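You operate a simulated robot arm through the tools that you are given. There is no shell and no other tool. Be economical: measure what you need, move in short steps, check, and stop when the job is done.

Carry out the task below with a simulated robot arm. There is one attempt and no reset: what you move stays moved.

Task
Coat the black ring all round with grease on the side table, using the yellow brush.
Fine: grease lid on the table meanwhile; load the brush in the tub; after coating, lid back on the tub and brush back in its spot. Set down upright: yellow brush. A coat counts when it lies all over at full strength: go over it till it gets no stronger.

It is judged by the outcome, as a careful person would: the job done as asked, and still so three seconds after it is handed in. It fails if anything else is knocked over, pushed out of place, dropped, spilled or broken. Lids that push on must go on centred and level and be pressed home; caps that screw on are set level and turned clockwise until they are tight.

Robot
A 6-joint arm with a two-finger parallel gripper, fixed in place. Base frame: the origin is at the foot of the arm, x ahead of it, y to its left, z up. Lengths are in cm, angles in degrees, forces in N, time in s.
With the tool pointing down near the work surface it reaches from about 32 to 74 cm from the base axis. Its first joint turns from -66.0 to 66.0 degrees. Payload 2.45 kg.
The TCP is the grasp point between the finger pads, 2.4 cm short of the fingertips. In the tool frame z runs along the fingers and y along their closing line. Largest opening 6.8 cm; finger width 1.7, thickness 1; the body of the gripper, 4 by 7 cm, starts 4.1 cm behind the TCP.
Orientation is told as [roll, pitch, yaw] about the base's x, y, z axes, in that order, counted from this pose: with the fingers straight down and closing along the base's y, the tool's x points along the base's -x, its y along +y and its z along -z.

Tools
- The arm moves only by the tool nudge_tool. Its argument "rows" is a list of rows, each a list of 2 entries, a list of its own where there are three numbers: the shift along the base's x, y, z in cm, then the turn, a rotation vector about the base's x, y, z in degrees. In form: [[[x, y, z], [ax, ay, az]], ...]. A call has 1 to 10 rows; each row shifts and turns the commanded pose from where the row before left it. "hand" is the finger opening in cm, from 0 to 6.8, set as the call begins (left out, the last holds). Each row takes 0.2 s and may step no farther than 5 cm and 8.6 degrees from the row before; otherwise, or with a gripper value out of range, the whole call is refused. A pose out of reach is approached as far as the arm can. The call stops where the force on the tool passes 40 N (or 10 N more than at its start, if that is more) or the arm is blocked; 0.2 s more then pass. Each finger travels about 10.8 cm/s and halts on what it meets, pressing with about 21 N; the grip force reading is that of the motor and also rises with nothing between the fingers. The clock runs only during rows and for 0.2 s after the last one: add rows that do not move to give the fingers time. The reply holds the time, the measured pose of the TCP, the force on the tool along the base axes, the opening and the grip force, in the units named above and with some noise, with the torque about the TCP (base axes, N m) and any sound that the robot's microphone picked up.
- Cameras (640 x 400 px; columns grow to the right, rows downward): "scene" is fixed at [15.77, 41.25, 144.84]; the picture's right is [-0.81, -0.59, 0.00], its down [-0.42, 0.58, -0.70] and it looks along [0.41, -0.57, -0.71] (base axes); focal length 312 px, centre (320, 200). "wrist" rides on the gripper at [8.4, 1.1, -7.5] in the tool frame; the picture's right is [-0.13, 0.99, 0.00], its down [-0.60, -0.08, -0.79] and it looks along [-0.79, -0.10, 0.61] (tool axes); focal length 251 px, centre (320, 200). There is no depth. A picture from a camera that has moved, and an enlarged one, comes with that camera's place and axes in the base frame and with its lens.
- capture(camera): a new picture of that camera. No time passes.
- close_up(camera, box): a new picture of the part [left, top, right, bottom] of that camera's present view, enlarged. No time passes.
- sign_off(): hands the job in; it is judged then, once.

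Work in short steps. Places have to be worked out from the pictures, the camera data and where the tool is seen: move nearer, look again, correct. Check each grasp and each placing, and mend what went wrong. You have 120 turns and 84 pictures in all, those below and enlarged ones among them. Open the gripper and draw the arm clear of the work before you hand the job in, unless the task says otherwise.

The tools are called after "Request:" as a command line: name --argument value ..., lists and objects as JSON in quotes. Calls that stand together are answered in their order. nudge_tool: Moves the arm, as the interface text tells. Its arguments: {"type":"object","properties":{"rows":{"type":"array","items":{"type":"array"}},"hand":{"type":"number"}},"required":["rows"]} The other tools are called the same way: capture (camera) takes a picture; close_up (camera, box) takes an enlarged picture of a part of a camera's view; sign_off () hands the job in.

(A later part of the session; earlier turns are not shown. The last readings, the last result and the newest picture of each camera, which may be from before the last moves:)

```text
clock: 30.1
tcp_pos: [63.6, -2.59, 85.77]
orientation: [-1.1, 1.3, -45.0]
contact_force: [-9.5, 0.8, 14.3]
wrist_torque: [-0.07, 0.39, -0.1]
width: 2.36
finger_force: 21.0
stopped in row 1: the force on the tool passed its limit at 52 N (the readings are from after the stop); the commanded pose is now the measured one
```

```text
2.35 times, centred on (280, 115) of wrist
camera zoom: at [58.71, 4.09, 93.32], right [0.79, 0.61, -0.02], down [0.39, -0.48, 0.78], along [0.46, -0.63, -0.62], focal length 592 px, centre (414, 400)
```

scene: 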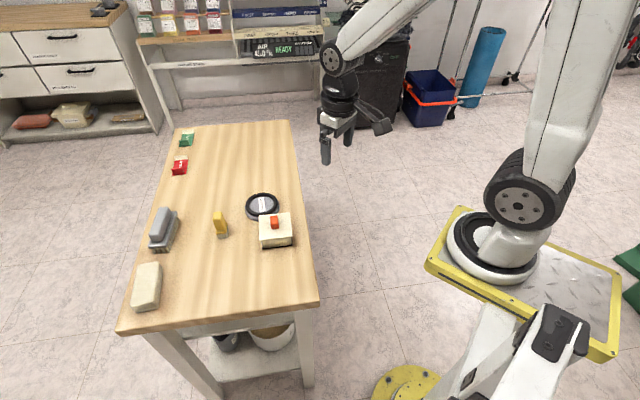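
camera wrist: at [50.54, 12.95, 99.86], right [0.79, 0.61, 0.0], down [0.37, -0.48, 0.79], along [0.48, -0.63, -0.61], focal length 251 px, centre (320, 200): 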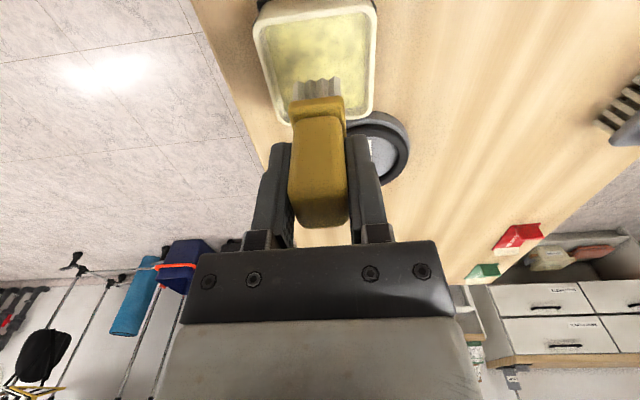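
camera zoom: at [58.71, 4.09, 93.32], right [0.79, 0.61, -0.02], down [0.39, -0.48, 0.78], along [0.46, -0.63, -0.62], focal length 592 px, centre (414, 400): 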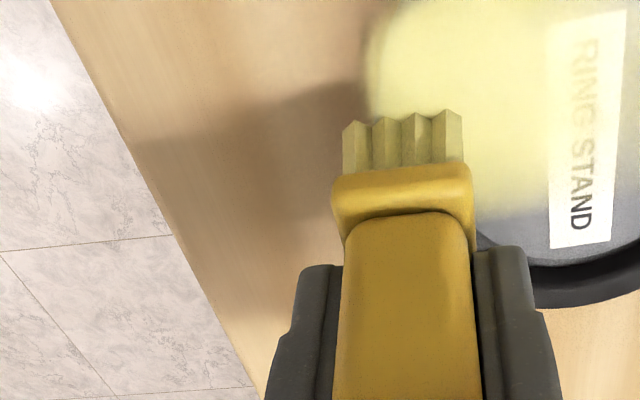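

The force went over the limit and the tool tilted ~1°. I lift, straighten, back off and inspect ring and brush.

Request:
nudge_tool --rows '[[[0, 0, 0.6], [0, 0, 0]], [[0, 0, 3], [0, 0, 0]], [[0, 0, 3], [1.1, -1.3, 0]], [[2, 4, 0], [0, 0, 0]], [[2, 4, 0], [0, 0, 0]], [[0.5, 4, 0], [0, 0, 0]], [[0, 0, 0], [0, 0, 0]]]'

Request:
close_up --camera "wrist" --box '[160, 30, 400, 230]'

Request:
close_up --camera "scene" --box '[210, 170, 310, 250]'

```text
clock: 31.7
tcp_pos: [68.19, 9.41, 92.28]
orientation: [0.6, 1.2, -45.0]
contact_force: [1.3, -1.2, 0.2]
wrist_torque: [0.01, -0.01, -0.02]
width: 2.32
finger_force: 21.0
```

```text
2.00 times, centred on (280, 130) of wrist
camera zoom: at [63.11, 15.85, 99.94], right [0.79, 0.61, 0.01], down [0.38, -0.5, 0.78], along [0.48, -0.62, -0.62], focal length 503 px, centre (400, 340)
```

zoom: 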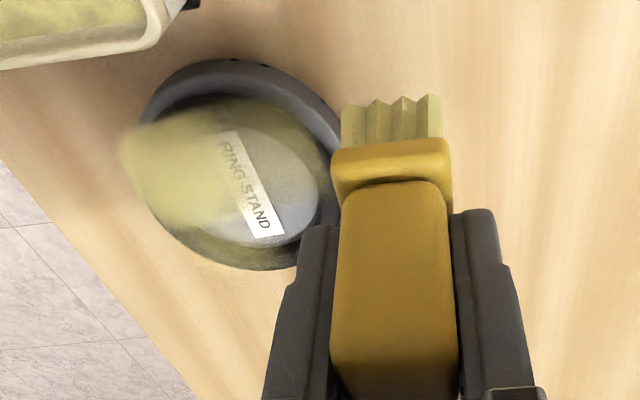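

```text
5.00 times, centred on (260, 210) of scene
camera zoom: at [15.77, 41.25, 144.84], right [-0.81, -0.59, 0.0], down [-0.42, 0.58, -0.7], along [0.41, -0.57, -0.71], focal length 1558 px, centre (620, 150)
```

zoom: 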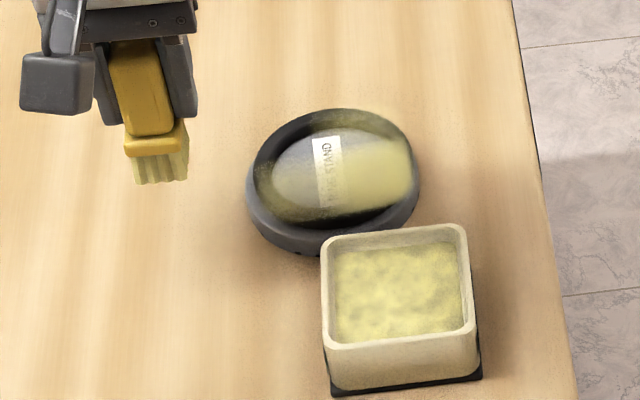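

Request:
close_up --camera "wrist" --box '[195, 50, 305, 175]'

Request:
close_up --camera "scene" --box '[240, 185, 300, 225]'

```text
3.20 times, centred on (250, 112) of wrist
camera zoom: at [63.11, 15.85, 99.94], right [0.79, 0.61, 0.01], down [0.38, -0.5, 0.78], along [0.48, -0.62, -0.62], focal length 805 px, centre (544, 480)
```

zoom: 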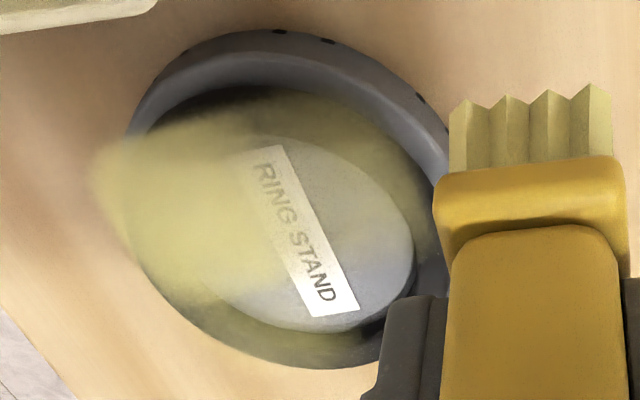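

```text
10.00 times, centred on (270, 205) of scene
camera zoom: at [15.77, 41.25, 144.84], right [-0.81, -0.59, 0.0], down [-0.42, 0.58, -0.7], along [0.41, -0.57, -0.71], focal length 3116 px, centre (820, 150)
```

zoom: 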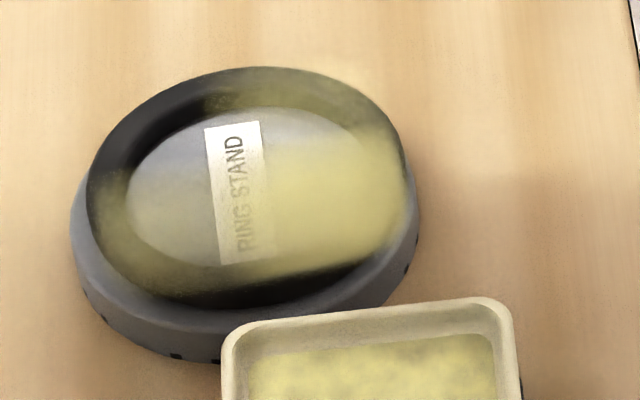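

Ring centre agrees with my estimate, but the coat lies about 0.5 cm inward on the tub side, and pressure was too high. I straighten the tool, reload in the tub, then use lighter, corrected strokes.

Request:
nudge_tool --rows '[[[0, 0, 0.5], [-1.27, -0.4, 0]], [[-4, -1, 0], [0, 0, 0]], [[-4, -1, 0], [0, 0, 0]], [[-4.2, -1.2, 0], [0, 0, 0]], [[0, 0, -3], [0, 0, 0]], [[0, 0, -2.4], [0, 0, 0]], [[0, 0, 0], [0, 0, 0]]]'

Request:
close_up --camera "wrist" --box '[200, 30, 440, 230]'

```text
clock: 33.3
tcp_pos: [55.82, 6.12, 87.41]
orientation: [0.0, -0.2, -45.0]
contact_force: [-0.3, -0.6, -0.4]
wrist_torque: [0.0, 0.03, 0.0]
width: 2.34
finger_force: 20.7
```

```text
2.00 times, centred on (320, 130) of wrist
camera zoom: at [50.71, 12.72, 94.85], right [0.79, 0.61, 0.0], down [0.37, -0.48, 0.79], along [0.48, -0.63, -0.61], focal length 503 px, centre (320, 340)
```

zoom: 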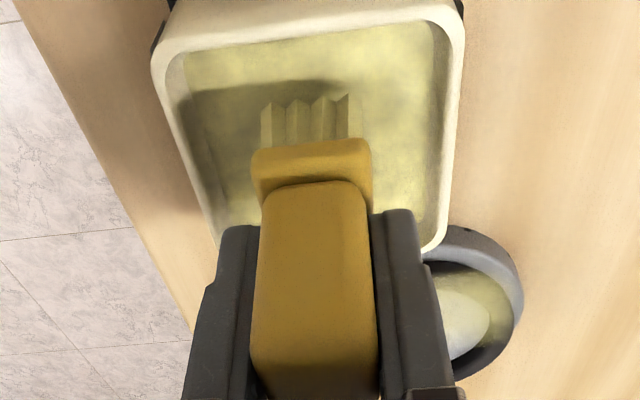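

Brush seems to have slid up ~0.2 cm in the grip but is straight. I dip again lightly.

Request:
nudge_tool --rows '[[[0, 0, -0.6], [0, 0, 0]], [[0, 0, -0.4], [0, 0, 0]], [[0, 0, 0], [0, 0, 0]]]'

Request:
nudge_tool --rows '[[[0, 0, -0.15], [0, 0, 0]], [[0, 0, 0], [0, 0, 0]]]'

```text
clock: 34.1
tcp_pos: [55.9, 6.2, 86.29]
orientation: [0.0, -0.1, -45.0]
contact_force: [-0.3, -0.1, 0.4]
wrist_torque: [0.01, -0.01, 0.02]
width: 2.34
finger_force: 21.1
```

```text
clock: 34.7
tcp_pos: [56.04, 6.08, 86.33]
orientation: [0.1, -0.2, -45.0]
contact_force: [-4.2, -3.5, 21.6]
wrist_torque: [-0.38, 0.01, -0.07]
width: 2.33
finger_force: 20.9
```

The contact torque shows the far edge of the bristles is lowest, so the brush is pitched a little in the grip. I lift slightly, tilt the tool 3° to compensate and press lightly again.

Request:
nudge_tool --rows '[[[0, 0, 0.5], [0, 0, 0]], [[0, 0, 0], [-2.1, -2.1, 0]], [[0, 0, -0.2], [0, 0, 0]], [[0, 0, 0], [0, 0, 0]]]'

Request:
nudge_tool --rows '[[[0, 0, -0.2], [0, 0, 0]], [[0, 0, 0], [0, 0, 0]]]'

```text
clock: 35.7
tcp_pos: [55.99, 6.25, 86.38]
orientation: [0.0, -3.1, -45.0]
contact_force: [0.2, -0.2, -0.6]
wrist_torque: [-0.01, -0.01, 0.0]
width: 2.32
finger_force: 20.7
```

```text
clock: 36.3
tcp_pos: [56.05, 6.34, 86.28]
orientation: [0.0, -3.3, -44.9]
contact_force: [-1.2, -0.1, 8.0]
wrist_torque: [0.06, 0.13, 0.03]
width: 2.35
finger_force: 20.6
```

Now the front edge touches first, so flat is at about half. I set the tilt to ~1.6° and press again to verify.

Request:
nudge_tool --rows '[[[0, 0, 0.3], [0, 0, 0]], [[0, 0, 0], [1.1, 1.1, 0]], [[0, 0, -0.25], [0, 0, 0]], [[0, 0, -0.1], [0, 0, 0]], [[0, 0, 0], [0, 0, 0]]]'

```text
clock: 37.5
tcp_pos: [55.98, 6.35, 86.33]
orientation: [0.2, -1.6, -45.0]
contact_force: [-9.3, -2.7, 35.0]
wrist_torque: [-0.05, 0.49, 0.02]
width: 2.37
finger_force: 20.9
```

Balanced now at 35 N, so the brush bottom is flat. I lift and return above the ring's +y point.

Request:
nudge_tool --rows '[[[0, 0, 0.5], [0, 0, 0]], [[0, 0, 3], [0, 0, 0]], [[3.3, -0.4, 0.5], [0, 0, 0]], [[3.3, -0.4, 0], [0, 0, 0]], [[3.3, -0.4, 0], [0, 0, 0]], [[0, 0, -2.5], [0, 0, 0]], [[0, 0, -1], [0, 0, 0]], [[0, 0, 0], [0, 0, 0]]]'

```text
clock: 39.3
tcp_pos: [65.9, 5.1, 86.53]
orientation: [0.0, -1.6, -45.0]
contact_force: [0.7, -0.7, -0.3]
wrist_torque: [0.0, 0.01, 0.03]
width: 2.33
finger_force: 21.0
```

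Request:
nudge_tool --rows '[[[0, 0, -0.4], [0, 0, 0]], [[0, 0, -0.2], [0, 0, 0]], [[0, 0, 0], [0, 0, 0]]]'

```text
clock: 40.1
tcp_pos: [65.93, 5.16, 85.92]
orientation: [0.1, -1.5, -45.0]
contact_force: [0.8, 0.0, -0.4]
wrist_torque: [0.0, -0.01, -0.01]
width: 2.37
finger_force: 20.9
```

Request:
nudge_tool --rows '[[[0, -0.05, -0.12], [0, 0, 0]], [[0, 0, 0], [0, 0, 0]]]'

```text
clock: 40.7
tcp_pos: [65.92, 5.1, 85.99]
orientation: [0.1, -1.5, -45.1]
contact_force: [0.6, 0.3, -0.7]
wrist_torque: [0.0, 0.02, 0.01]
width: 2.36
finger_force: 20.8
```

Request:
nudge_tool --rows '[[[0, 0, -0.1], [0, 0, 0]], [[0, 0, 0], [0, 0, 0]]]'

```text
clock: 41.3
tcp_pos: [65.93, 5.04, 85.56]
orientation: [0.0, -1.5, -45.0]
contact_force: [0.0, 0.0, -0.3]
wrist_torque: [0.01, -0.01, 0.0]
width: 2.35
finger_force: 21.1
```

Request:
nudge_tool --rows '[[[0, 0, -0.1], [0, 0, 0]], [[0, 0, 0], [0, 0, 0]]]'

Request:
close_up --camera "wrist" --box '[200, 30, 400, 200]'

```text
clock: 41.9
tcp_pos: [65.78, 5.05, 85.75]
orientation: [0.0, -1.6, -45.0]
contact_force: [0.6, 0.9, -0.7]
wrist_torque: [-0.05, 0.06, 0.01]
width: 2.32
finger_force: 20.7
```

```text
2.35 times, centred on (300, 115) of wrist
camera zoom: at [60.59, 11.86, 92.98], right [0.79, 0.61, 0.0], down [0.36, -0.47, 0.81], along [0.49, -0.64, -0.59], focal length 592 px, centre (367, 400)
```

zoom: 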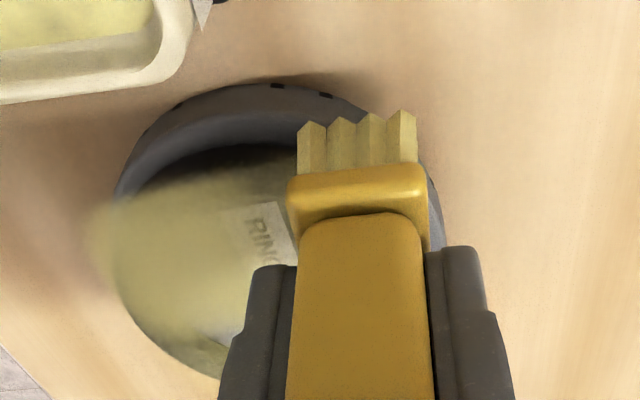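

Request:
nudge_tool --rows '[[[0, 0, -0.1], [0, 0, 0]], [[0, 0, 0], [0, 0, 0]]]'

```text
clock: 42.5
tcp_pos: [65.79, 5.17, 85.69]
orientation: [0.0, -1.6, -45.0]
contact_force: [-3.0, 1.7, 6.7]
wrist_torque: [-0.01, 0.12, -0.03]
width: 2.34
finger_force: 20.8
```

Light contact (6.7 N). I stroke counter-clockwise a few steps, watching force.

Request:
nudge_tool --rows '[[[-1.252, -0.198, 0], [0, 0, 0]], [[-1.129, -0.575, 0], [0, 0, 0]], [[-0.896, -0.896, 0], [0, 0, 0]]]'

Request:
nudge_tool --rows '[[[-0.575, -1.129, 0], [0, 0, 0]], [[-0.198, -1.252, 0], [0, 0, 0]]]'

Request:
close_up --camera "wrist" --box '[240, 30, 480, 200]'

```text
clock: 43.3
tcp_pos: [62.89, 3.51, 85.71]
orientation: [0.1, -1.8, -45.0]
contact_force: [3.9, 4.0, 6.3]
wrist_torque: [0.21, -0.2, 0.01]
width: 2.35
finger_force: 21.1
```

```text
clock: 43.9
tcp_pos: [61.94, 0.94, 85.69]
orientation: [0.0, -1.7, -45.0]
contact_force: [0.2, 2.9, 3.7]
wrist_torque: [0.15, -0.04, 0.0]
width: 2.37
finger_force: 21.0
```

```text
2.35 times, centred on (360, 115) of wrist
camera zoom: at [56.64, 7.73, 92.94], right [0.79, 0.61, 0.0], down [0.36, -0.47, 0.81], along [0.49, -0.64, -0.59], focal length 592 px, centre (226, 400)
```

zoom: 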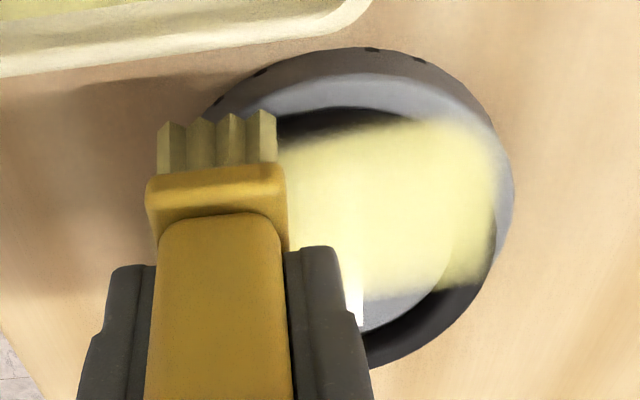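

Light pressure deposits well, but the coat falls ~1 cm to the far side of the TCP. I shift the stroke circle to centre (65.47, 1.34) and continue.

Request:
nudge_tool --rows '[[[-0.45, 0.4, 0], [0, 0, 0]], [[0, 0, 0], [0, 0, 0]]]'

Request:
nudge_tool --rows '[[[0.198, -1.252, 0], [0, 0, 0]], [[0.575, -1.129, 0], [0, 0, 0]]]'

```text
clock: 44.5
tcp_pos: [61.44, 1.5, 85.69]
orientation: [-0.2, -1.6, -45.0]
contact_force: [0.2, -2.5, 3.0]
wrist_torque: [-0.16, -0.02, 0.0]
width: 2.37
finger_force: 20.7
```

```text
clock: 45.1
tcp_pos: [62.25, -0.97, 85.66]
orientation: [-0.1, -1.6, -44.9]
contact_force: [0.1, 0.2, -0.7]
wrist_torque: [-0.01, 0.0, -0.02]
width: 2.33
finger_force: 21.1
```

Request:
nudge_tool --rows '[[[0, 0, -0.08], [0, 0, 0]], [[0, 0, 0], [0, 0, 0]]]'

Request:
close_up --camera "scene" --box '[240, 175, 310, 225]'

```text
clock: 45.7
tcp_pos: [62.2, -1.0, 85.71]
orientation: [0.0, -1.5, -45.1]
contact_force: [0.8, -0.6, 4.0]
wrist_torque: [-0.03, -0.09, 0.0]
width: 2.34
finger_force: 21.1
```

```text
8.00 times, centred on (275, 200) of scene
camera zoom: at [15.76, 41.25, 144.84], right [-0.81, -0.59, 0.0], down [-0.42, 0.58, -0.7], along [0.41, -0.57, -0.71], focal length 2493 px, centre (680, 200)
```

zoom: 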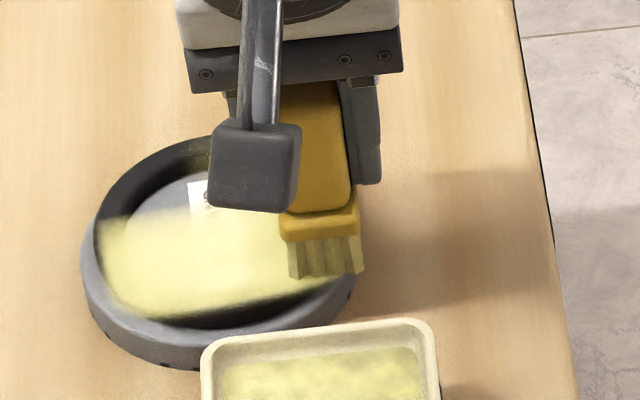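

Contact 4 N. Continue along toward 270°.

Request:
nudge_tool --rows '[[[0.896, -0.896, 0], [0, 0, 0]], [[1.129, -0.575, 0], [0, 0, 0]]]'

Request:
nudge_tool --rows '[[[1.252, -0.198, 0], [0, 0, 0]], [[1.252, 0.198, 0], [0, 0, 0]]]'

```text
clock: 46.3
tcp_pos: [63.93, -2.38, 85.61]
orientation: [-0.2, -1.4, -45.1]
contact_force: [-21.2, 6.4, 24.2]
wrist_torque: [0.13, 1.01, -0.19]
width: 2.39
finger_force: 21.0
```

```text
clock: 46.6
tcp_pos: [64.24, -2.56, 85.76]
orientation: [-0.7, -0.9, -45.1]
contact_force: [-10.1, 1.3, 15.1]
wrist_torque: [-0.09, 0.49, -0.09]
width: 2.38
finger_force: 21.1
stopped in row 1: the force on the tool passed its limit at 51 N (the readings are from after the stop); the commanded pose is now the measured one
```

Moving in +x makes the brush dig in. I lift, straighten, and go to the far +x point, to sweep both halves only in the -x direction.

Request:
nudge_tool --rows '[[[0, 0, 0.5], [0, 0, 0]], [[0, 0, 1.5], [0, -1, 0]], [[2.6, 1.95, 0], [0, 0, 0]], [[2.7, 1.95, 0], [0, 0, 0]], [[0, 0, -1.5], [0, 0, 0]], [[0, 0, 0], [0, 0, 0]]]'

Request:
close_up --camera "scene" --box '[240, 175, 310, 225]'

```text
clock: 48.0
tcp_pos: [69.87, 1.35, 85.97]
orientation: [0.2, -1.7, -45.1]
contact_force: [-1.1, -0.2, 0.2]
wrist_torque: [-0.01, -0.03, -0.01]
width: 2.35
finger_force: 21.3
```

```text
8.00 times, centred on (275, 200) of scene
camera zoom: at [15.77, 41.25, 144.84], right [-0.81, -0.59, 0.0], down [-0.42, 0.58, -0.7], along [0.41, -0.57, -0.71], focal length 2493 px, centre (680, 200)
```

zoom: 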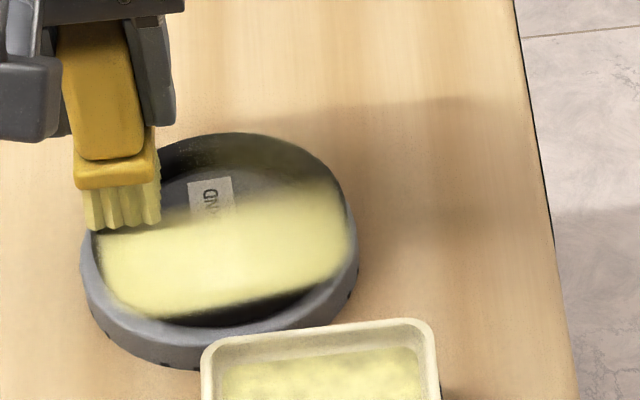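

Request:
nudge_tool --rows '[[[-0.3, 0, -0.15], [0, 0, 0]], [[0, 0, -0.1], [0, 0, 0]], [[0, 0, 0], [0, 0, 0]]]'

```text
clock: 48.8
tcp_pos: [69.34, 1.31, 85.92]
orientation: [0.0, -1.7, -45.1]
contact_force: [0.1, 0.6, -1.3]
wrist_torque: [0.0, 0.03, 0.03]
width: 2.35
finger_force: 21.4
```

Request:
nudge_tool --rows '[[[0.1, 0, -0.12], [0, 0, 0]], [[0, 0, 0], [0, 0, 0]]]'

```text
clock: 49.4
tcp_pos: [69.52, 1.19, 85.8]
orientation: [0.1, -1.8, -45.1]
contact_force: [0.4, -0.8, -0.5]
wrist_torque: [-0.04, 0.01, 0.0]
width: 2.35
finger_force: 21.0
```

Request:
nudge_tool --rows '[[[0, 0, -0.1], [0, 0, 0]], [[0, 0, 0], [0, 0, 0]]]'

```text
clock: 50.0
tcp_pos: [69.49, 1.34, 85.83]
orientation: [0.2, -1.8, -45.1]
contact_force: [-0.9, -2.1, 5.2]
wrist_torque: [-0.18, -0.02, -0.01]
width: 2.33
finger_force: 20.7
```

Light contact (5 N). I sweep from 0° to 90°.

Request:
nudge_tool --rows '[[[-0.198, 1.252, 0], [0, 0, 0]], [[-0.575, 1.129, 0], [0, 0, 0]], [[-0.896, 0.896, 0], [0, 0, 0]]]'

Request:
nudge_tool --rows '[[[-1.129, 0.575, 0], [0, 0, 0]], [[-1.252, 0.198, 0], [0, 0, 0]]]'

```text
clock: 50.8
tcp_pos: [67.88, 4.63, 85.69]
orientation: [0.3, -1.8, -45.2]
contact_force: [5.1, -3.6, 10.1]
wrist_torque: [-0.25, -0.3, 0.0]
width: 2.34
finger_force: 21.1
```

```text
clock: 51.4
tcp_pos: [65.42, 5.29, 85.66]
orientation: [0.1, -1.8, -45.1]
contact_force: [6.1, -1.3, 7.7]
wrist_torque: [-0.1, -0.32, 0.05]
width: 2.34
finger_force: 20.9
```

Forces are moderate; I continue from 90° to 180° on the corrected circle.

Request:
nudge_tool --rows '[[[-1.252, -0.198, 0], [0, 0, 0]], [[-1.129, -0.575, 0], [0, 0, 0]], [[-0.896, -0.896, 0], [0, 0, 0]]]'

Request:
nudge_tool --rows '[[[-0.575, -1.129, 0], [0, 0, 0]], [[-0.198, -1.252, 0], [0, 0, 0]]]'

Request:
close_up --camera "scene" --box '[240, 175, 310, 225]'

Request:
close_up --camera "wrist" --box '[240, 30, 480, 200]'

```text
clock: 52.2
tcp_pos: [62.35, 3.77, 85.74]
orientation: [0.2, -1.8, -45.1]
contact_force: [6.6, 6.1, 9.1]
wrist_torque: [0.25, -0.34, -0.02]
width: 2.35
finger_force: 21.1
```

```text
clock: 52.8
tcp_pos: [61.36, 1.39, 85.7]
orientation: [0.2, -1.7, -45.1]
contact_force: [2.2, 12.6, 18.9]
wrist_torque: [0.52, -0.18, -0.02]
width: 2.37
finger_force: 21.0
```

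```text
8.00 times, centred on (275, 200) of scene
camera zoom: at [15.73, 41.28, 144.84], right [-0.81, -0.59, 0.0], down [-0.42, 0.58, -0.7], along [0.41, -0.57, -0.71], focal length 2493 px, centre (680, 200)
```

zoom: 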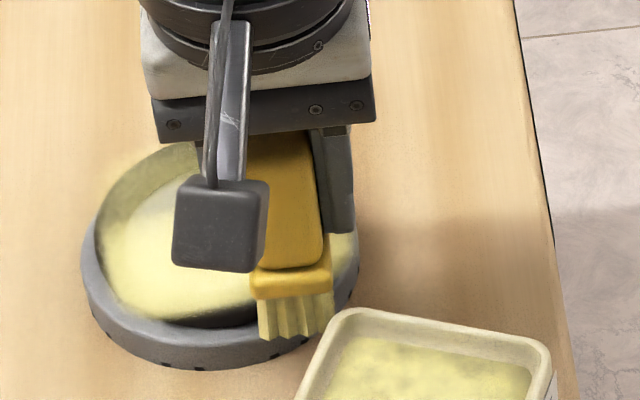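

```text
2.35 times, centred on (360, 115) of wrist
camera zoom: at [56.11, 8.1, 92.94], right [0.79, 0.61, 0.01], down [0.35, -0.47, 0.81], along [0.5, -0.64, -0.59], focal length 592 px, centre (226, 400)
```

zoom: 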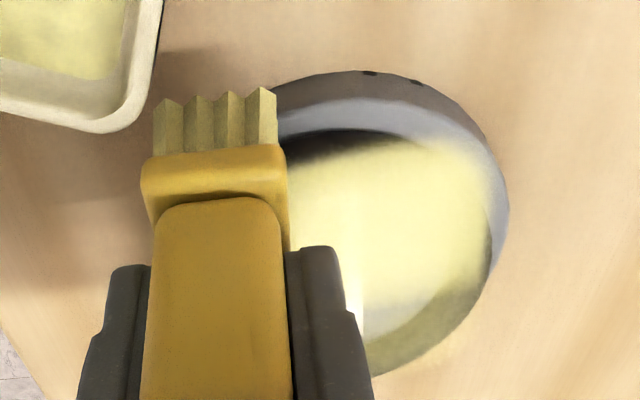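

The tub got nudged by the front of the brush: it is visibly turned. I lift straight up and inspect.

Request:
nudge_tool --rows '[[[0, 0, 0.5], [0, 0, 0]], [[0, 0, 3], [0, 0, 0]], [[0, 0, 3], [0, 0, 0]], [[3, 3, 0], [0, 0, 0]], [[3, 3, 0], [0, 0, 0]], [[1, 2, 0], [0, 0, 0]], [[0, 0, 0], [0, 0, 0]]]'

Request:
capture --camera "wrist"

Request:
close_up --camera "scene" --box '[210, 165, 320, 265]'

```text
clock: 54.4
tcp_pos: [68.33, 9.36, 92.06]
orientation: [0.1, -1.7, -45.1]
contact_force: [-0.1, 1.0, -0.7]
wrist_torque: [0.01, -0.01, 0.03]
width: 2.34
finger_force: 20.4
```

```text
31 pictures are left
camera wrist: at [63.1, 16.12, 99.27], right [0.79, 0.61, 0.01], down [0.35, -0.47, 0.81], along [0.5, -0.64, -0.59], focal length 251 px, centre (320, 200)
```

wrist: 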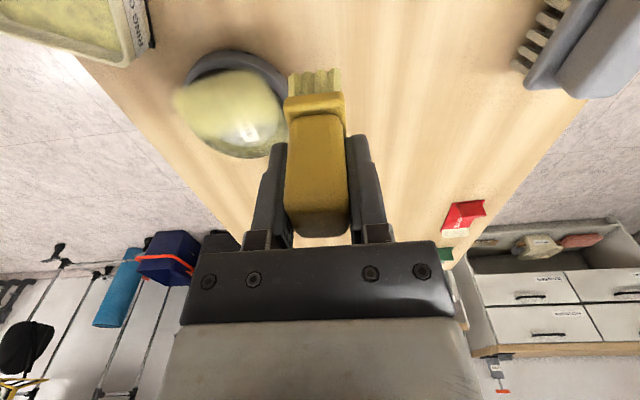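

```text
4.00 times, centred on (265, 215) of scene
camera zoom: at [15.77, 41.25, 144.84], right [-0.81, -0.59, 0.0], down [-0.42, 0.58, -0.7], along [0.41, -0.57, -0.71], focal length 1247 px, centre (540, 140)
```

zoom: 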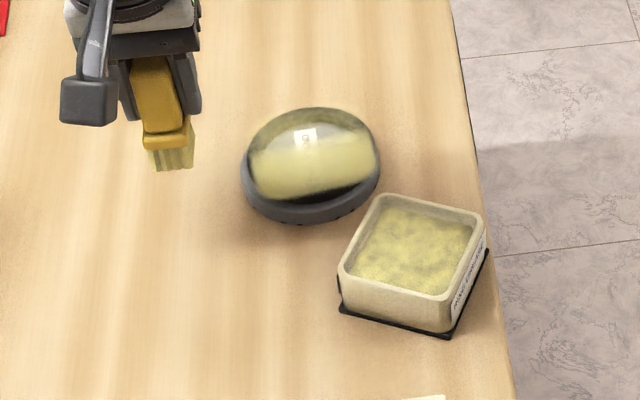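

Request:
close_up --camera "wrist" --box '[165, 40, 295, 165]'

```text
3.20 times, centred on (230, 102) of wrist
camera zoom: at [63.1, 16.12, 99.27], right [0.79, 0.61, 0.01], down [0.35, -0.47, 0.81], along [0.5, -0.64, -0.59], focal length 805 px, centre (608, 512)
```

zoom: 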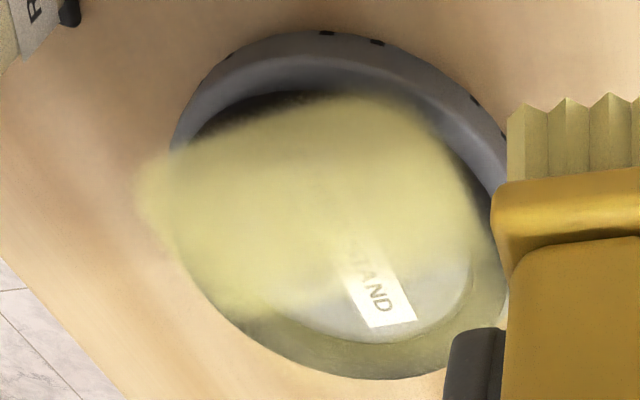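

The near (tub-side) outer part of the ring is still dark. With the tub out of the way I do a sweep a bit farther out over 80°–150°.

Request:
nudge_tool --rows '[[[-0.9, -1.8, 0], [0, 0, 0]], [[-0.83, -1.83, -2], [0, 0, 0]], [[0, 0, -3], [0, 0, 0]], [[0, 0, -1.1], [0, 0, 0]], [[0, 0, -0.1], [0, 0, 0]], [[0, 0, 0], [0, 0, 0]]]'

Request:
nudge_tool --rows '[[[0, 0, -0.12], [0, 0, 0]], [[0, 0, 0], [0, 0, 0]]]'

```text
clock: 55.8
tcp_pos: [66.54, 5.55, 85.86]
orientation: [0.1, -1.7, -45.2]
contact_force: [-1.2, 0.5, -0.1]
wrist_torque: [-0.04, -0.01, -0.01]
width: 2.38
finger_force: 20.8
```

```text
clock: 56.4
tcp_pos: [66.63, 5.64, 85.87]
orientation: [0.2, -1.8, -45.1]
contact_force: [-0.1, 0.1, 3.5]
wrist_torque: [-0.08, -0.01, -0.05]
width: 2.35
finger_force: 21.4
```

Request:
nudge_tool --rows '[[[-1.12, 0.059, 0], [0, 0, 0]], [[-1.1, -0.214, 0], [0, 0, 0]], [[-1.017, -0.474, 0], [0, 0, 0]]]'

Request:
nudge_tool --rows '[[[-0.871, -0.706, 0], [0, 0, 0]], [[-0.675, -0.895, 0], [0, 0, 0]]]'

Request:
close_up --camera "wrist" --box '[240, 30, 480, 200]'

```text
clock: 57.2
tcp_pos: [63.46, 4.87, 85.91]
orientation: [0.1, -1.7, -45.0]
contact_force: [0.3, -0.6, -0.8]
wrist_torque: [-0.01, 0.0, 0.01]
width: 2.34
finger_force: 20.8
```

```text
clock: 57.8
tcp_pos: [61.88, 3.48, 85.9]
orientation: [0.2, -1.7, -45.1]
contact_force: [-0.4, 0.0, -1.5]
wrist_torque: [0.01, 0.01, 0.03]
width: 2.31
finger_force: 20.5
```

```text
2.35 times, centred on (360, 115) of wrist
camera zoom: at [56.48, 10.16, 93.06], right [0.79, 0.61, 0.01], down [0.35, -0.47, 0.81], along [0.5, -0.64, -0.59], focal length 592 px, centre (226, 400)
```

zoom: 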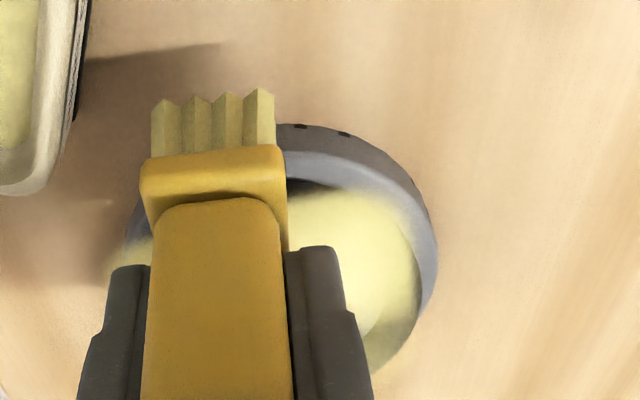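

No contact along this path at z 85.9. I lower to find contact here and read the torque.

Request:
nudge_tool --rows '[[[0.2, 0.2, -0.15], [0, 0, 0]], [[0, 0, 0], [0, 0, 0]]]'

Request:
nudge_tool --rows '[[[0, 0, -0.1], [0, 0, 0]], [[0, 0, 0], [0, 0, 0]]]'

```text
clock: 58.4
tcp_pos: [62.06, 3.67, 85.68]
orientation: [0.2, -1.7, -45.0]
contact_force: [-6.4, -6.5, 16.5]
wrist_torque: [-0.47, 0.27, -0.1]
width: 2.37
finger_force: 21.5
```

```text
clock: 59.0
tcp_pos: [62.07, 3.72, 85.74]
orientation: [0.3, -1.8, -45.1]
contact_force: [-4.3, -7.3, 24.7]
wrist_torque: [-0.61, 0.08, -0.1]
width: 2.34
finger_force: 21.3
```

Contact is on the ring (at radius ≈ 4.0). I ease up, rub locally along the ring, then lift to look.

Request:
nudge_tool --rows '[[[0.3, 0.4, 0.12], [0, 0, 0]], [[0.4, 0.5, 0], [0, 0, 0]], [[-0.4, -0.5, 0], [0, 0, 0]], [[0.4, 0.5, 0], [0, 0, 0]], [[0.5, 0.4, 0], [0, 0, 0]], [[-0.5, -0.4, 0], [0, 0, 0]]]'

Request:
nudge_tool --rows '[[[0, 0, 0.5], [0, 0, 0]], [[0, 0, 3], [0, 0, 0]], [[2.5, 2, 3], [0, 0, 0]], [[3, 3, 0], [0, 0, 0]], [[0, 0, 0], [0, 0, 0]]]'

Request:
close_up --camera "scene" --box '[235, 180, 295, 225]'

```text
clock: 60.4
tcp_pos: [62.66, 4.66, 85.78]
orientation: [0.2, -1.6, -45.1]
contact_force: [1.6, 2.5, 3.0]
wrist_torque: [0.09, -0.13, 0.03]
width: 2.33
finger_force: 20.5
```

```text
clock: 61.6
tcp_pos: [68.03, 9.37, 91.82]
orientation: [0.1, -1.7, -45.1]
contact_force: [0.4, 0.7, 0.0]
wrist_torque: [-0.02, 0.02, -0.03]
width: 2.37
finger_force: 21.0
```

```text
8.89 times, centred on (265, 202) of scene
camera zoom: at [15.77, 41.25, 144.84], right [-0.81, -0.59, 0.0], down [-0.42, 0.58, -0.7], along [0.41, -0.57, -0.71], focal length 2770 px, centre (809, 178)
```

zoom: 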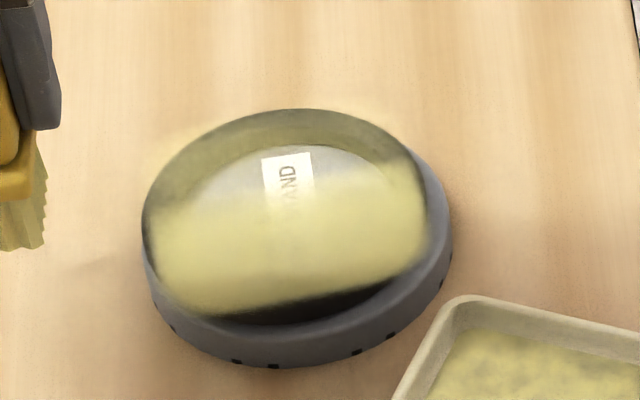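

The rub left no change, so the brush has probably run out. I reload in the tub where it now stands (~53.2, 4.05).

Request:
nudge_tool --rows '[[[-3.7, -1.33, 0.3], [0, 0, 0]], [[-3.7, -1.33, 0], [0, 0, 0]], [[-3.7, -1.33, 0], [0, 0, 0]], [[-3.73, -1.33, 0], [0, 0, 0]], [[0, 0, -3], [0, 0, 0]], [[0, 0, 0], [0, 0, 0]]]'

Request:
close_up --camera "wrist" --box '[200, 0, 440, 200]'

```text
clock: 63.0
tcp_pos: [53.13, 4.37, 89.22]
orientation: [0.1, -1.7, -45.1]
contact_force: [-0.9, 0.9, -0.7]
wrist_torque: [0.01, -0.01, -0.02]
width: 2.35
finger_force: 21.2
```

```text
2.00 times, centred on (320, 100) of wrist
camera zoom: at [47.87, 11.13, 96.44], right [0.79, 0.61, 0.01], down [0.35, -0.47, 0.81], along [0.5, -0.64, -0.59], focal length 503 px, centre (320, 400)
```

zoom: 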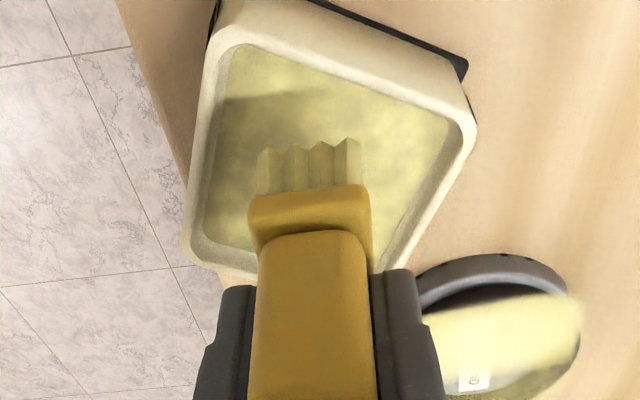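

Request:
nudge_tool --rows '[[[0.3, 0, -2], [0, 0, 0]], [[0, 0, -0.7], [0, 0, 0]], [[0, 0, -0.15], [0, 0, 0]], [[0, 0, 0], [0, 0, 0]]]'

Request:
nudge_tool --rows '[[[0, 0, -0.1], [0, 0, 0]], [[0, 0, 0], [0, 0, 0]]]'

```text
clock: 64.0
tcp_pos: [53.62, 4.26, 86.51]
orientation: [0.1, -1.7, -45.1]
contact_force: [0.5, 1.3, -0.2]
wrist_torque: [0.03, -0.02, -0.01]
width: 2.35
finger_force: 21.0
```

```text
clock: 64.6
tcp_pos: [53.62, 4.22, 86.35]
orientation: [0.1, -1.7, -45.0]
contact_force: [0.4, 0.0, 0.0]
wrist_torque: [-0.01, 0.01, 0.0]
width: 2.32
finger_force: 20.4
```

Request:
nudge_tool --rows '[[[0, 0, -0.12], [0, 0, 0]], [[0, 0, 0], [0, 0, 0]]]'

```text
clock: 65.2
tcp_pos: [53.7, 4.26, 86.33]
orientation: [0.2, -1.8, -45.1]
contact_force: [-3.9, 0.5, 11.2]
wrist_torque: [-0.1, 0.08, -0.06]
width: 2.35
finger_force: 21.1
```

Rear edge touches first again; I add 2° tilt and press again.

Request:
nudge_tool --rows '[[[0, 0, 0.3], [0, 0, 0]], [[0, 0, 0], [-1.4, -1.4, 0]], [[0, 0, -0.2], [0, 0, 0]], [[0, 0, -0.1], [0, 0, 0]], [[0, 0, 0], [0, 0, 0]]]'

```text
clock: 66.4
tcp_pos: [53.66, 4.33, 86.48]
orientation: [0.1, -3.7, -45.1]
contact_force: [-1.3, 0.0, -0.2]
wrist_torque: [-0.01, 0.01, 0.02]
width: 2.36
finger_force: 21.0
```

Request:
nudge_tool --rows '[[[0, 0, -0.12], [0, 0, 0]], [[0, 0, 0], [0, 0, 0]]]'

```text
clock: 67.0
tcp_pos: [53.66, 4.34, 86.33]
orientation: [0.2, -3.7, -45.1]
contact_force: [-0.6, -0.7, 0.5]
wrist_torque: [0.03, 0.06, 0.01]
width: 2.36
finger_force: 20.8
```

Request:
nudge_tool --rows '[[[0, 0, -0.12], [0, 0, 0]], [[0, 0, 0], [0, 0, 0]]]'

```text
clock: 67.6
tcp_pos: [53.81, 4.34, 86.31]
orientation: [0.3, -3.7, -45.0]
contact_force: [-9.3, 0.1, 27.2]
wrist_torque: [0.1, 0.53, 0.04]
width: 2.34
finger_force: 20.7
```

Balanced at −3.7° tilt. I lift and go to 100° of the ring.

Request:
nudge_tool --rows '[[[0, 0, 0.5], [0, 0, 0]], [[0, 0, 3.5], [0, 0, 0]], [[3.7, 0.35, 0], [0, 0, 0]], [[3.7, 0.35, 0], [0, 0, 0]], [[3.7, 0.3, 0], [0, 0, 0]], [[0, 0, -3], [0, 0, 0]], [[0, 0, -1.2], [0, 0, 0]], [[0, 0, 0], [0, 0, 0]]]'

Request:
nudge_tool --rows '[[[0, 0, -0.15], [0, 0, 0]], [[0, 0, 0], [0, 0, 0]]]'

```text
clock: 69.4
tcp_pos: [64.72, 5.25, 86.04]
orientation: [0.1, -3.8, -45.1]
contact_force: [-0.4, 0.1, -0.7]
wrist_torque: [0.03, 0.02, 0.0]
width: 2.34
finger_force: 20.6
```

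```text
clock: 70.0
tcp_pos: [64.85, 5.19, 85.91]
orientation: [0.0, -3.7, -45.1]
contact_force: [-0.4, -0.7, -0.8]
wrist_torque: [0.0, -0.01, 0.04]
width: 2.35
finger_force: 21.2
```

Request:
nudge_tool --rows '[[[0, 0, -0.12], [0, 0, 0]], [[0, 0, 0], [0, 0, 0]]]'

Request:
nudge_tool --rows '[[[0, 0, -0.1], [0, 0, 0]], [[0, 0, 0], [0, 0, 0]]]'

```text
clock: 70.6
tcp_pos: [64.81, 5.36, 85.76]
orientation: [0.1, -3.7, -45.1]
contact_force: [-0.3, 1.1, 0.0]
wrist_torque: [0.02, -0.01, -0.02]
width: 2.35
finger_force: 21.0
```

```text
clock: 71.2
tcp_pos: [64.75, 5.26, 85.72]
orientation: [0.2, -3.7, -45.1]
contact_force: [-3.1, -1.1, 9.3]
wrist_torque: [-0.13, 0.19, 0.01]
width: 2.33
finger_force: 20.8
```

Contact 9 N on the ring. Sweep 100°→160°.

Request:
nudge_tool --rows '[[[-1.046, -0.33, 0.03], [0, 0, 0]], [[-0.925, -0.589, 0], [0, 0, 0]], [[-0.74, -0.808, 0], [0, 0, 0]], [[-0.507, -0.973, 0], [0, 0, 0]]]'

Request:
close_up --camera "wrist" --box '[240, 30, 480, 200]'

```text
clock: 72.2
tcp_pos: [61.51, 2.52, 85.6]
orientation: [0.2, -3.8, -45.1]
contact_force: [0.8, 3.9, 6.8]
wrist_torque: [0.21, -0.12, 0.03]
width: 2.34
finger_force: 20.9
```

```text
2.35 times, centred on (360, 115) of wrist
camera zoom: at [56.13, 9.47, 92.62], right [0.79, 0.61, 0.01], down [0.33, -0.45, 0.83], along [0.51, -0.65, -0.56], focal length 592 px, centre (226, 400)
```

zoom: 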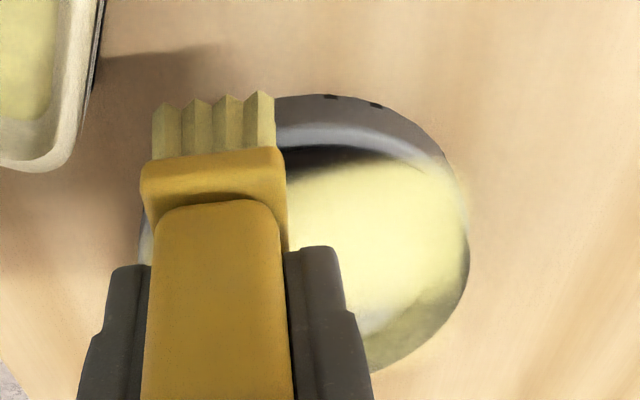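

The dark crescent is the ring's outer flank below its top; the ring top there is now well coated. The far side is thin, so I reload and do that side.

Request:
nudge_tool --rows '[[[0, 0, 1], [0, 0, 0]], [[0, 0, 4], [0, 0, 0]], [[-4, 0.9, 0], [0, 0, 0]], [[-3.8, 0.9, 0], [0, 0, 0]], [[0, 0, -3], [0, 0, 0]], [[0, 0, -1.1], [0, 0, 0]], [[0, 0, -0.15], [0, 0, 0]], [[0, 0, 0], [0, 0, 0]]]'

Request:
nudge_tool --rows '[[[0, 0, -0.12], [0, 0, 0]], [[0, 0, 0], [0, 0, 0]]]'

```text
clock: 74.0
tcp_pos: [53.78, 4.46, 86.45]
orientation: [0.2, -3.6, -45.1]
contact_force: [0.3, -0.5, -0.4]
wrist_torque: [0.03, -0.02, 0.02]
width: 2.33
finger_force: 20.9
```

```text
clock: 74.6
tcp_pos: [53.81, 4.38, 86.5]
orientation: [0.2, -3.7, -45.2]
contact_force: [-1.8, 2.9, 6.2]
wrist_torque: [0.1, 0.16, 0.01]
width: 2.35
finger_force: 21.2
```

Request:
nudge_tool --rows '[[[0, 0, 1], [0, 0, 0]], [[0, 0, 3.5], [0, 0, 0]], [[3.94, -0.77, 0], [0, 0, 0]], [[3.94, -0.77, 0], [0, 0, 0]], [[3.94, -0.77, 0], [0, 0, 0]], [[3.93, -0.77, 0], [0, 0, 0]], [[0, 0, -3], [0, 0, 0]], [[0, 0, -1.6], [0, 0, 0]], [[0, 0, 0], [0, 0, 0]]]'

Request:
nudge_tool --rows '[[[0, 0, -0.2], [0, 0, 0]], [[0, 0, 0], [0, 0, 0]]]'

```text
clock: 76.6
tcp_pos: [69.5, 1.08, 86.03]
orientation: [0.0, -3.7, -45.1]
contact_force: [-0.2, 0.2, 0.2]
wrist_torque: [-0.05, 0.0, -0.02]
width: 2.36
finger_force: 21.2
```

```text
clock: 77.2
tcp_pos: [69.49, 1.14, 85.96]
orientation: [0.0, -3.7, -45.2]
contact_force: [0.1, 0.0, -1.5]
wrist_torque: [0.01, 0.0, -0.03]
width: 2.36
finger_force: 21.3
```

Request:
nudge_tool --rows '[[[0, 0.2, -0.12], [0, 0, 0]], [[0, 0, 0], [0, 0, 0]]]'

Request:
nudge_tool --rows '[[[0, 0, -0.08], [0, 0, 0]], [[0, 0, 0], [0, 0, 0]]]'

```text
clock: 77.8
tcp_pos: [69.43, 1.47, 85.8]
orientation: [0.1, -3.7, -45.1]
contact_force: [0.1, -0.1, 0.3]
wrist_torque: [0.0, 0.02, 0.0]
width: 2.32
finger_force: 21.0
```

```text
clock: 78.4
tcp_pos: [69.56, 1.59, 85.91]
orientation: [0.1, -3.7, -45.0]
contact_force: [0.1, -0.8, -0.4]
wrist_torque: [-0.02, -0.01, 0.0]
width: 2.36
finger_force: 21.3
```

Request:
nudge_tool --rows '[[[0, 0, -0.1], [0, 0, 0]], [[0, 0, 0], [0, 0, 0]]]'

Request:
nudge_tool --rows '[[[0, 0, -0.06], [0, 0, 0]], [[0, 0, 0], [0, 0, 0]]]'

```text
clock: 79.0
tcp_pos: [69.45, 1.48, 85.77]
orientation: [0.0, -3.7, -45.1]
contact_force: [-1.3, 0.2, 2.3]
wrist_torque: [0.02, 0.06, 0.02]
width: 2.33
finger_force: 21.2
```

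```text
clock: 79.6
tcp_pos: [69.49, 1.48, 85.77]
orientation: [0.2, -3.8, -45.1]
contact_force: [-0.9, -1.9, 7.9]
wrist_torque: [0.0, 0.05, 0.0]
width: 2.37
finger_force: 21.5
```

Contact 8 N. I sweep clockwise from 0° through 270° in -x direction.

Request:
nudge_tool --rows '[[[0, -1.55, 0], [0, 0, 0]], [[-0.575, -1.129, 0], [0, 0, 0]]]'

Request:
nudge_tool --rows '[[[-0.896, -0.896, 0], [0, 0, 0]], [[-1.129, -0.575, 0], [0, 0, 0]]]'

```text
clock: 80.2
tcp_pos: [68.98, -1.1, 85.66]
orientation: [0.2, -3.8, -45.1]
contact_force: [2.7, 3.8, 5.8]
wrist_torque: [0.18, -0.21, 0.03]
width: 2.35
finger_force: 20.9
```

```text
clock: 80.8
tcp_pos: [66.96, -2.59, 85.72]
orientation: [0.3, -3.9, -45.2]
contact_force: [6.3, 2.9, 10.9]
wrist_torque: [0.11, -0.33, 0.04]
width: 2.33
finger_force: 21.1
```

Request:
nudge_tool --rows '[[[-1.252, -0.198, 0], [0, 0, 0]], [[-1.252, 0.198, 0], [0, 0, 0]]]'

Request:
nudge_tool --rows '[[[-1.129, 0.575, 0], [0, 0, 0]], [[-0.896, 0.896, 0], [0, 0, 0]]]'

Request:
close_up --camera "scene" --box '[235, 175, 305, 230]'

```text
clock: 81.4
tcp_pos: [64.58, -2.67, 85.79]
orientation: [0.2, -3.9, -45.0]
contact_force: [8.7, -2.6, 9.0]
wrist_torque: [-0.18, -0.29, 0.04]
width: 2.35
finger_force: 21.2
```

```text
clock: 82.0
tcp_pos: [62.4, -1.13, 85.76]
orientation: [0.1, -3.6, -45.1]
contact_force: [2.7, -4.2, 6.1]
wrist_torque: [-0.25, -0.14, 0.04]
width: 2.36
finger_force: 20.4
```

```text
7.27 times, centred on (270, 202) of scene
camera zoom: at [15.76, 41.24, 144.84], right [-0.81, -0.59, 0.0], down [-0.42, 0.58, -0.7], along [0.41, -0.57, -0.71], focal length 2266 px, centre (684, 182)
```

zoom: 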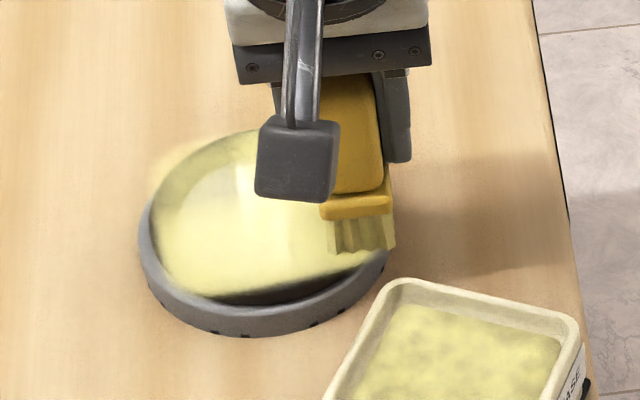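

Far side is good now. The tub side (110°–170°) still lacks grease on the outer half of the ring top, so I reload and sweep there ~0.5 cm farther out.

Request:
nudge_tool --rows '[[[0, 0, 1], [0, 0, 0]], [[0, 0, 4], [0, 0, 0]], [[-4.3, 2.75, 0], [0, 0, 0]], [[-4.3, 2.75, 0], [0, 0, 0]], [[0, 0, -3], [0, 0, 0]], [[0, 0, -1.2], [0, 0, 0]], [[0, 0, -0.2], [0, 0, 0]], [[0, 0, 0], [0, 0, 0]]]'

Request:
nudge_tool --rows '[[[0, 0, -0.12], [0, 0, 0]], [[0, 0, 0], [0, 0, 0]]]'

```text
refused: row 3 steps farther than a row can; nothing moved
```

```text
clock: 82.6
tcp_pos: [62.31, -1.06, 85.68]
orientation: [0.2, -3.7, -45.0]
contact_force: [-2.4, -1.0, 17.8]
wrist_torque: [-0.08, 0.17, -0.01]
width: 2.36
finger_force: 21.3
```

The first call was refused for step length and the small press was harmless; I redo the path with shorter steps.

Request:
nudge_tool --rows '[[[0, 0, 1], [0, 0, 0]], [[0, 0, 4.1], [0, 0, 0]], [[-2.9, 1.83, 0], [0, 0, 0]], [[-2.9, 1.83, 0], [0, 0, 0]], [[-2.8, 1.83, 0], [0, 0, 0]], [[0, 0, -3], [0, 0, 0]], [[0, 0, -1.2], [0, 0, 0]], [[0, 0, -0.1], [0, 0, 0]], [[0, 0, 0], [0, 0, 0]]]'

```text
clock: 84.6
tcp_pos: [53.68, 4.43, 86.25]
orientation: [0.3, -3.7, -45.2]
contact_force: [-10.5, 7.5, 30.3]
wrist_torque: [0.34, 0.55, 0.01]
width: 2.34
finger_force: 21.0
```

Loaded. Now to the 95° start on the outward circle.

Request:
nudge_tool --rows '[[[0, 0, 0.5], [0, 0, 0]], [[0, 0, 3.6], [0, 0, 0]], [[3.7, 0.42, 0], [0, 0, 0]], [[3.7, 0.42, 0], [0, 0, 0]], [[3.76, 0.42, 0], [0, 0, 0]], [[0, 0, -3], [0, 0, 0]], [[0, 0, -1.3], [0, 0, 0]], [[0, 0, -0.1], [0, 0, 0]], [[0, 0, 0], [0, 0, 0]]]'

Request:
nudge_tool --rows '[[[0, 0, -0.1], [0, 0, 0]], [[0, 0, 0], [0, 0, 0]]]'

```text
clock: 86.6
tcp_pos: [64.97, 5.59, 85.89]
orientation: [0.1, -3.7, -45.1]
contact_force: [0.7, -0.8, 0.4]
wrist_torque: [0.01, 0.01, 0.02]
width: 2.35
finger_force: 21.5
```

```text
clock: 87.2
tcp_pos: [64.88, 5.46, 85.94]
orientation: [0.2, -3.8, -45.1]
contact_force: [-0.2, -0.4, -0.8]
wrist_torque: [-0.01, 0.02, -0.03]
width: 2.33
finger_force: 21.2
```

Request:
nudge_tool --rows '[[[0, 0.1, -0.15], [0, 0, 0]], [[0, 0, 0], [0, 0, 0]]]'

Request:
nudge_tool --rows '[[[0, 0, -0.08], [0, 0, 0]], [[0, 0, 0], [0, 0, 0]]]'

```text
clock: 87.8
tcp_pos: [64.89, 5.62, 85.82]
orientation: [0.2, -3.7, -45.1]
contact_force: [-0.1, 0.9, 0.0]
wrist_torque: [-0.02, -0.05, 0.02]
width: 2.36
finger_force: 20.4
```

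```text
clock: 88.4
tcp_pos: [64.97, 5.67, 85.73]
orientation: [0.2, -3.7, -45.2]
contact_force: [-2.8, 0.9, 6.6]
wrist_torque: [-0.02, 0.15, -0.03]
width: 2.36
finger_force: 21.0
```

Contact 7 N; sweep 95°→160° on this outer path.

Request:
nudge_tool --rows '[[[-0.91, -0.185, -0.03], [0, 0, 0]], [[-0.845, -0.385, 0], [0, 0, 0]]]'

Request:
nudge_tool --rows '[[[-0.736, -0.565, 0], [0, 0, 0]], [[-0.591, -0.716, 0], [0, 0, 0]]]'

Request:
close_up --camera "wrist" --box '[240, 30, 480, 200]'

```text
clock: 89.0
tcp_pos: [63.15, 5.22, 85.84]
orientation: [0.4, -3.9, -45.0]
contact_force: [6.3, 2.9, 8.5]
wrist_torque: [0.01, -0.36, 0.03]
width: 2.35
finger_force: 21.5
```

```text
clock: 89.6
tcp_pos: [61.85, 3.93, 85.7]
orientation: [0.4, -3.8, -45.1]
contact_force: [5.7, 9.7, 18.4]
wrist_torque: [0.34, -0.46, 0.14]
width: 2.37
finger_force: 21.0
```

```text
2.35 times, centred on (360, 115) of wrist
camera zoom: at [56.37, 10.81, 92.58], right [0.79, 0.61, 0.01], down [0.33, -0.45, 0.83], along [0.51, -0.65, -0.56], focal length 592 px, centre (226, 400)
```

zoom: 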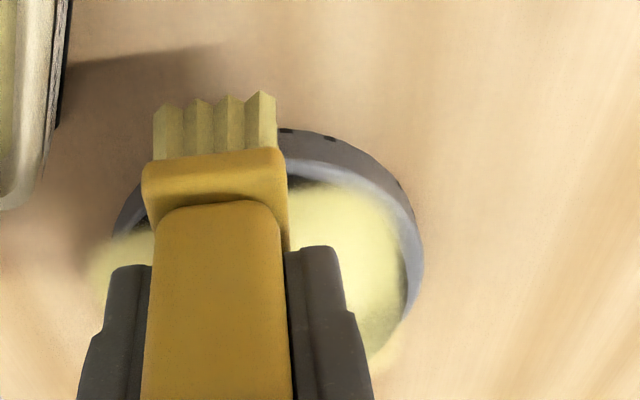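

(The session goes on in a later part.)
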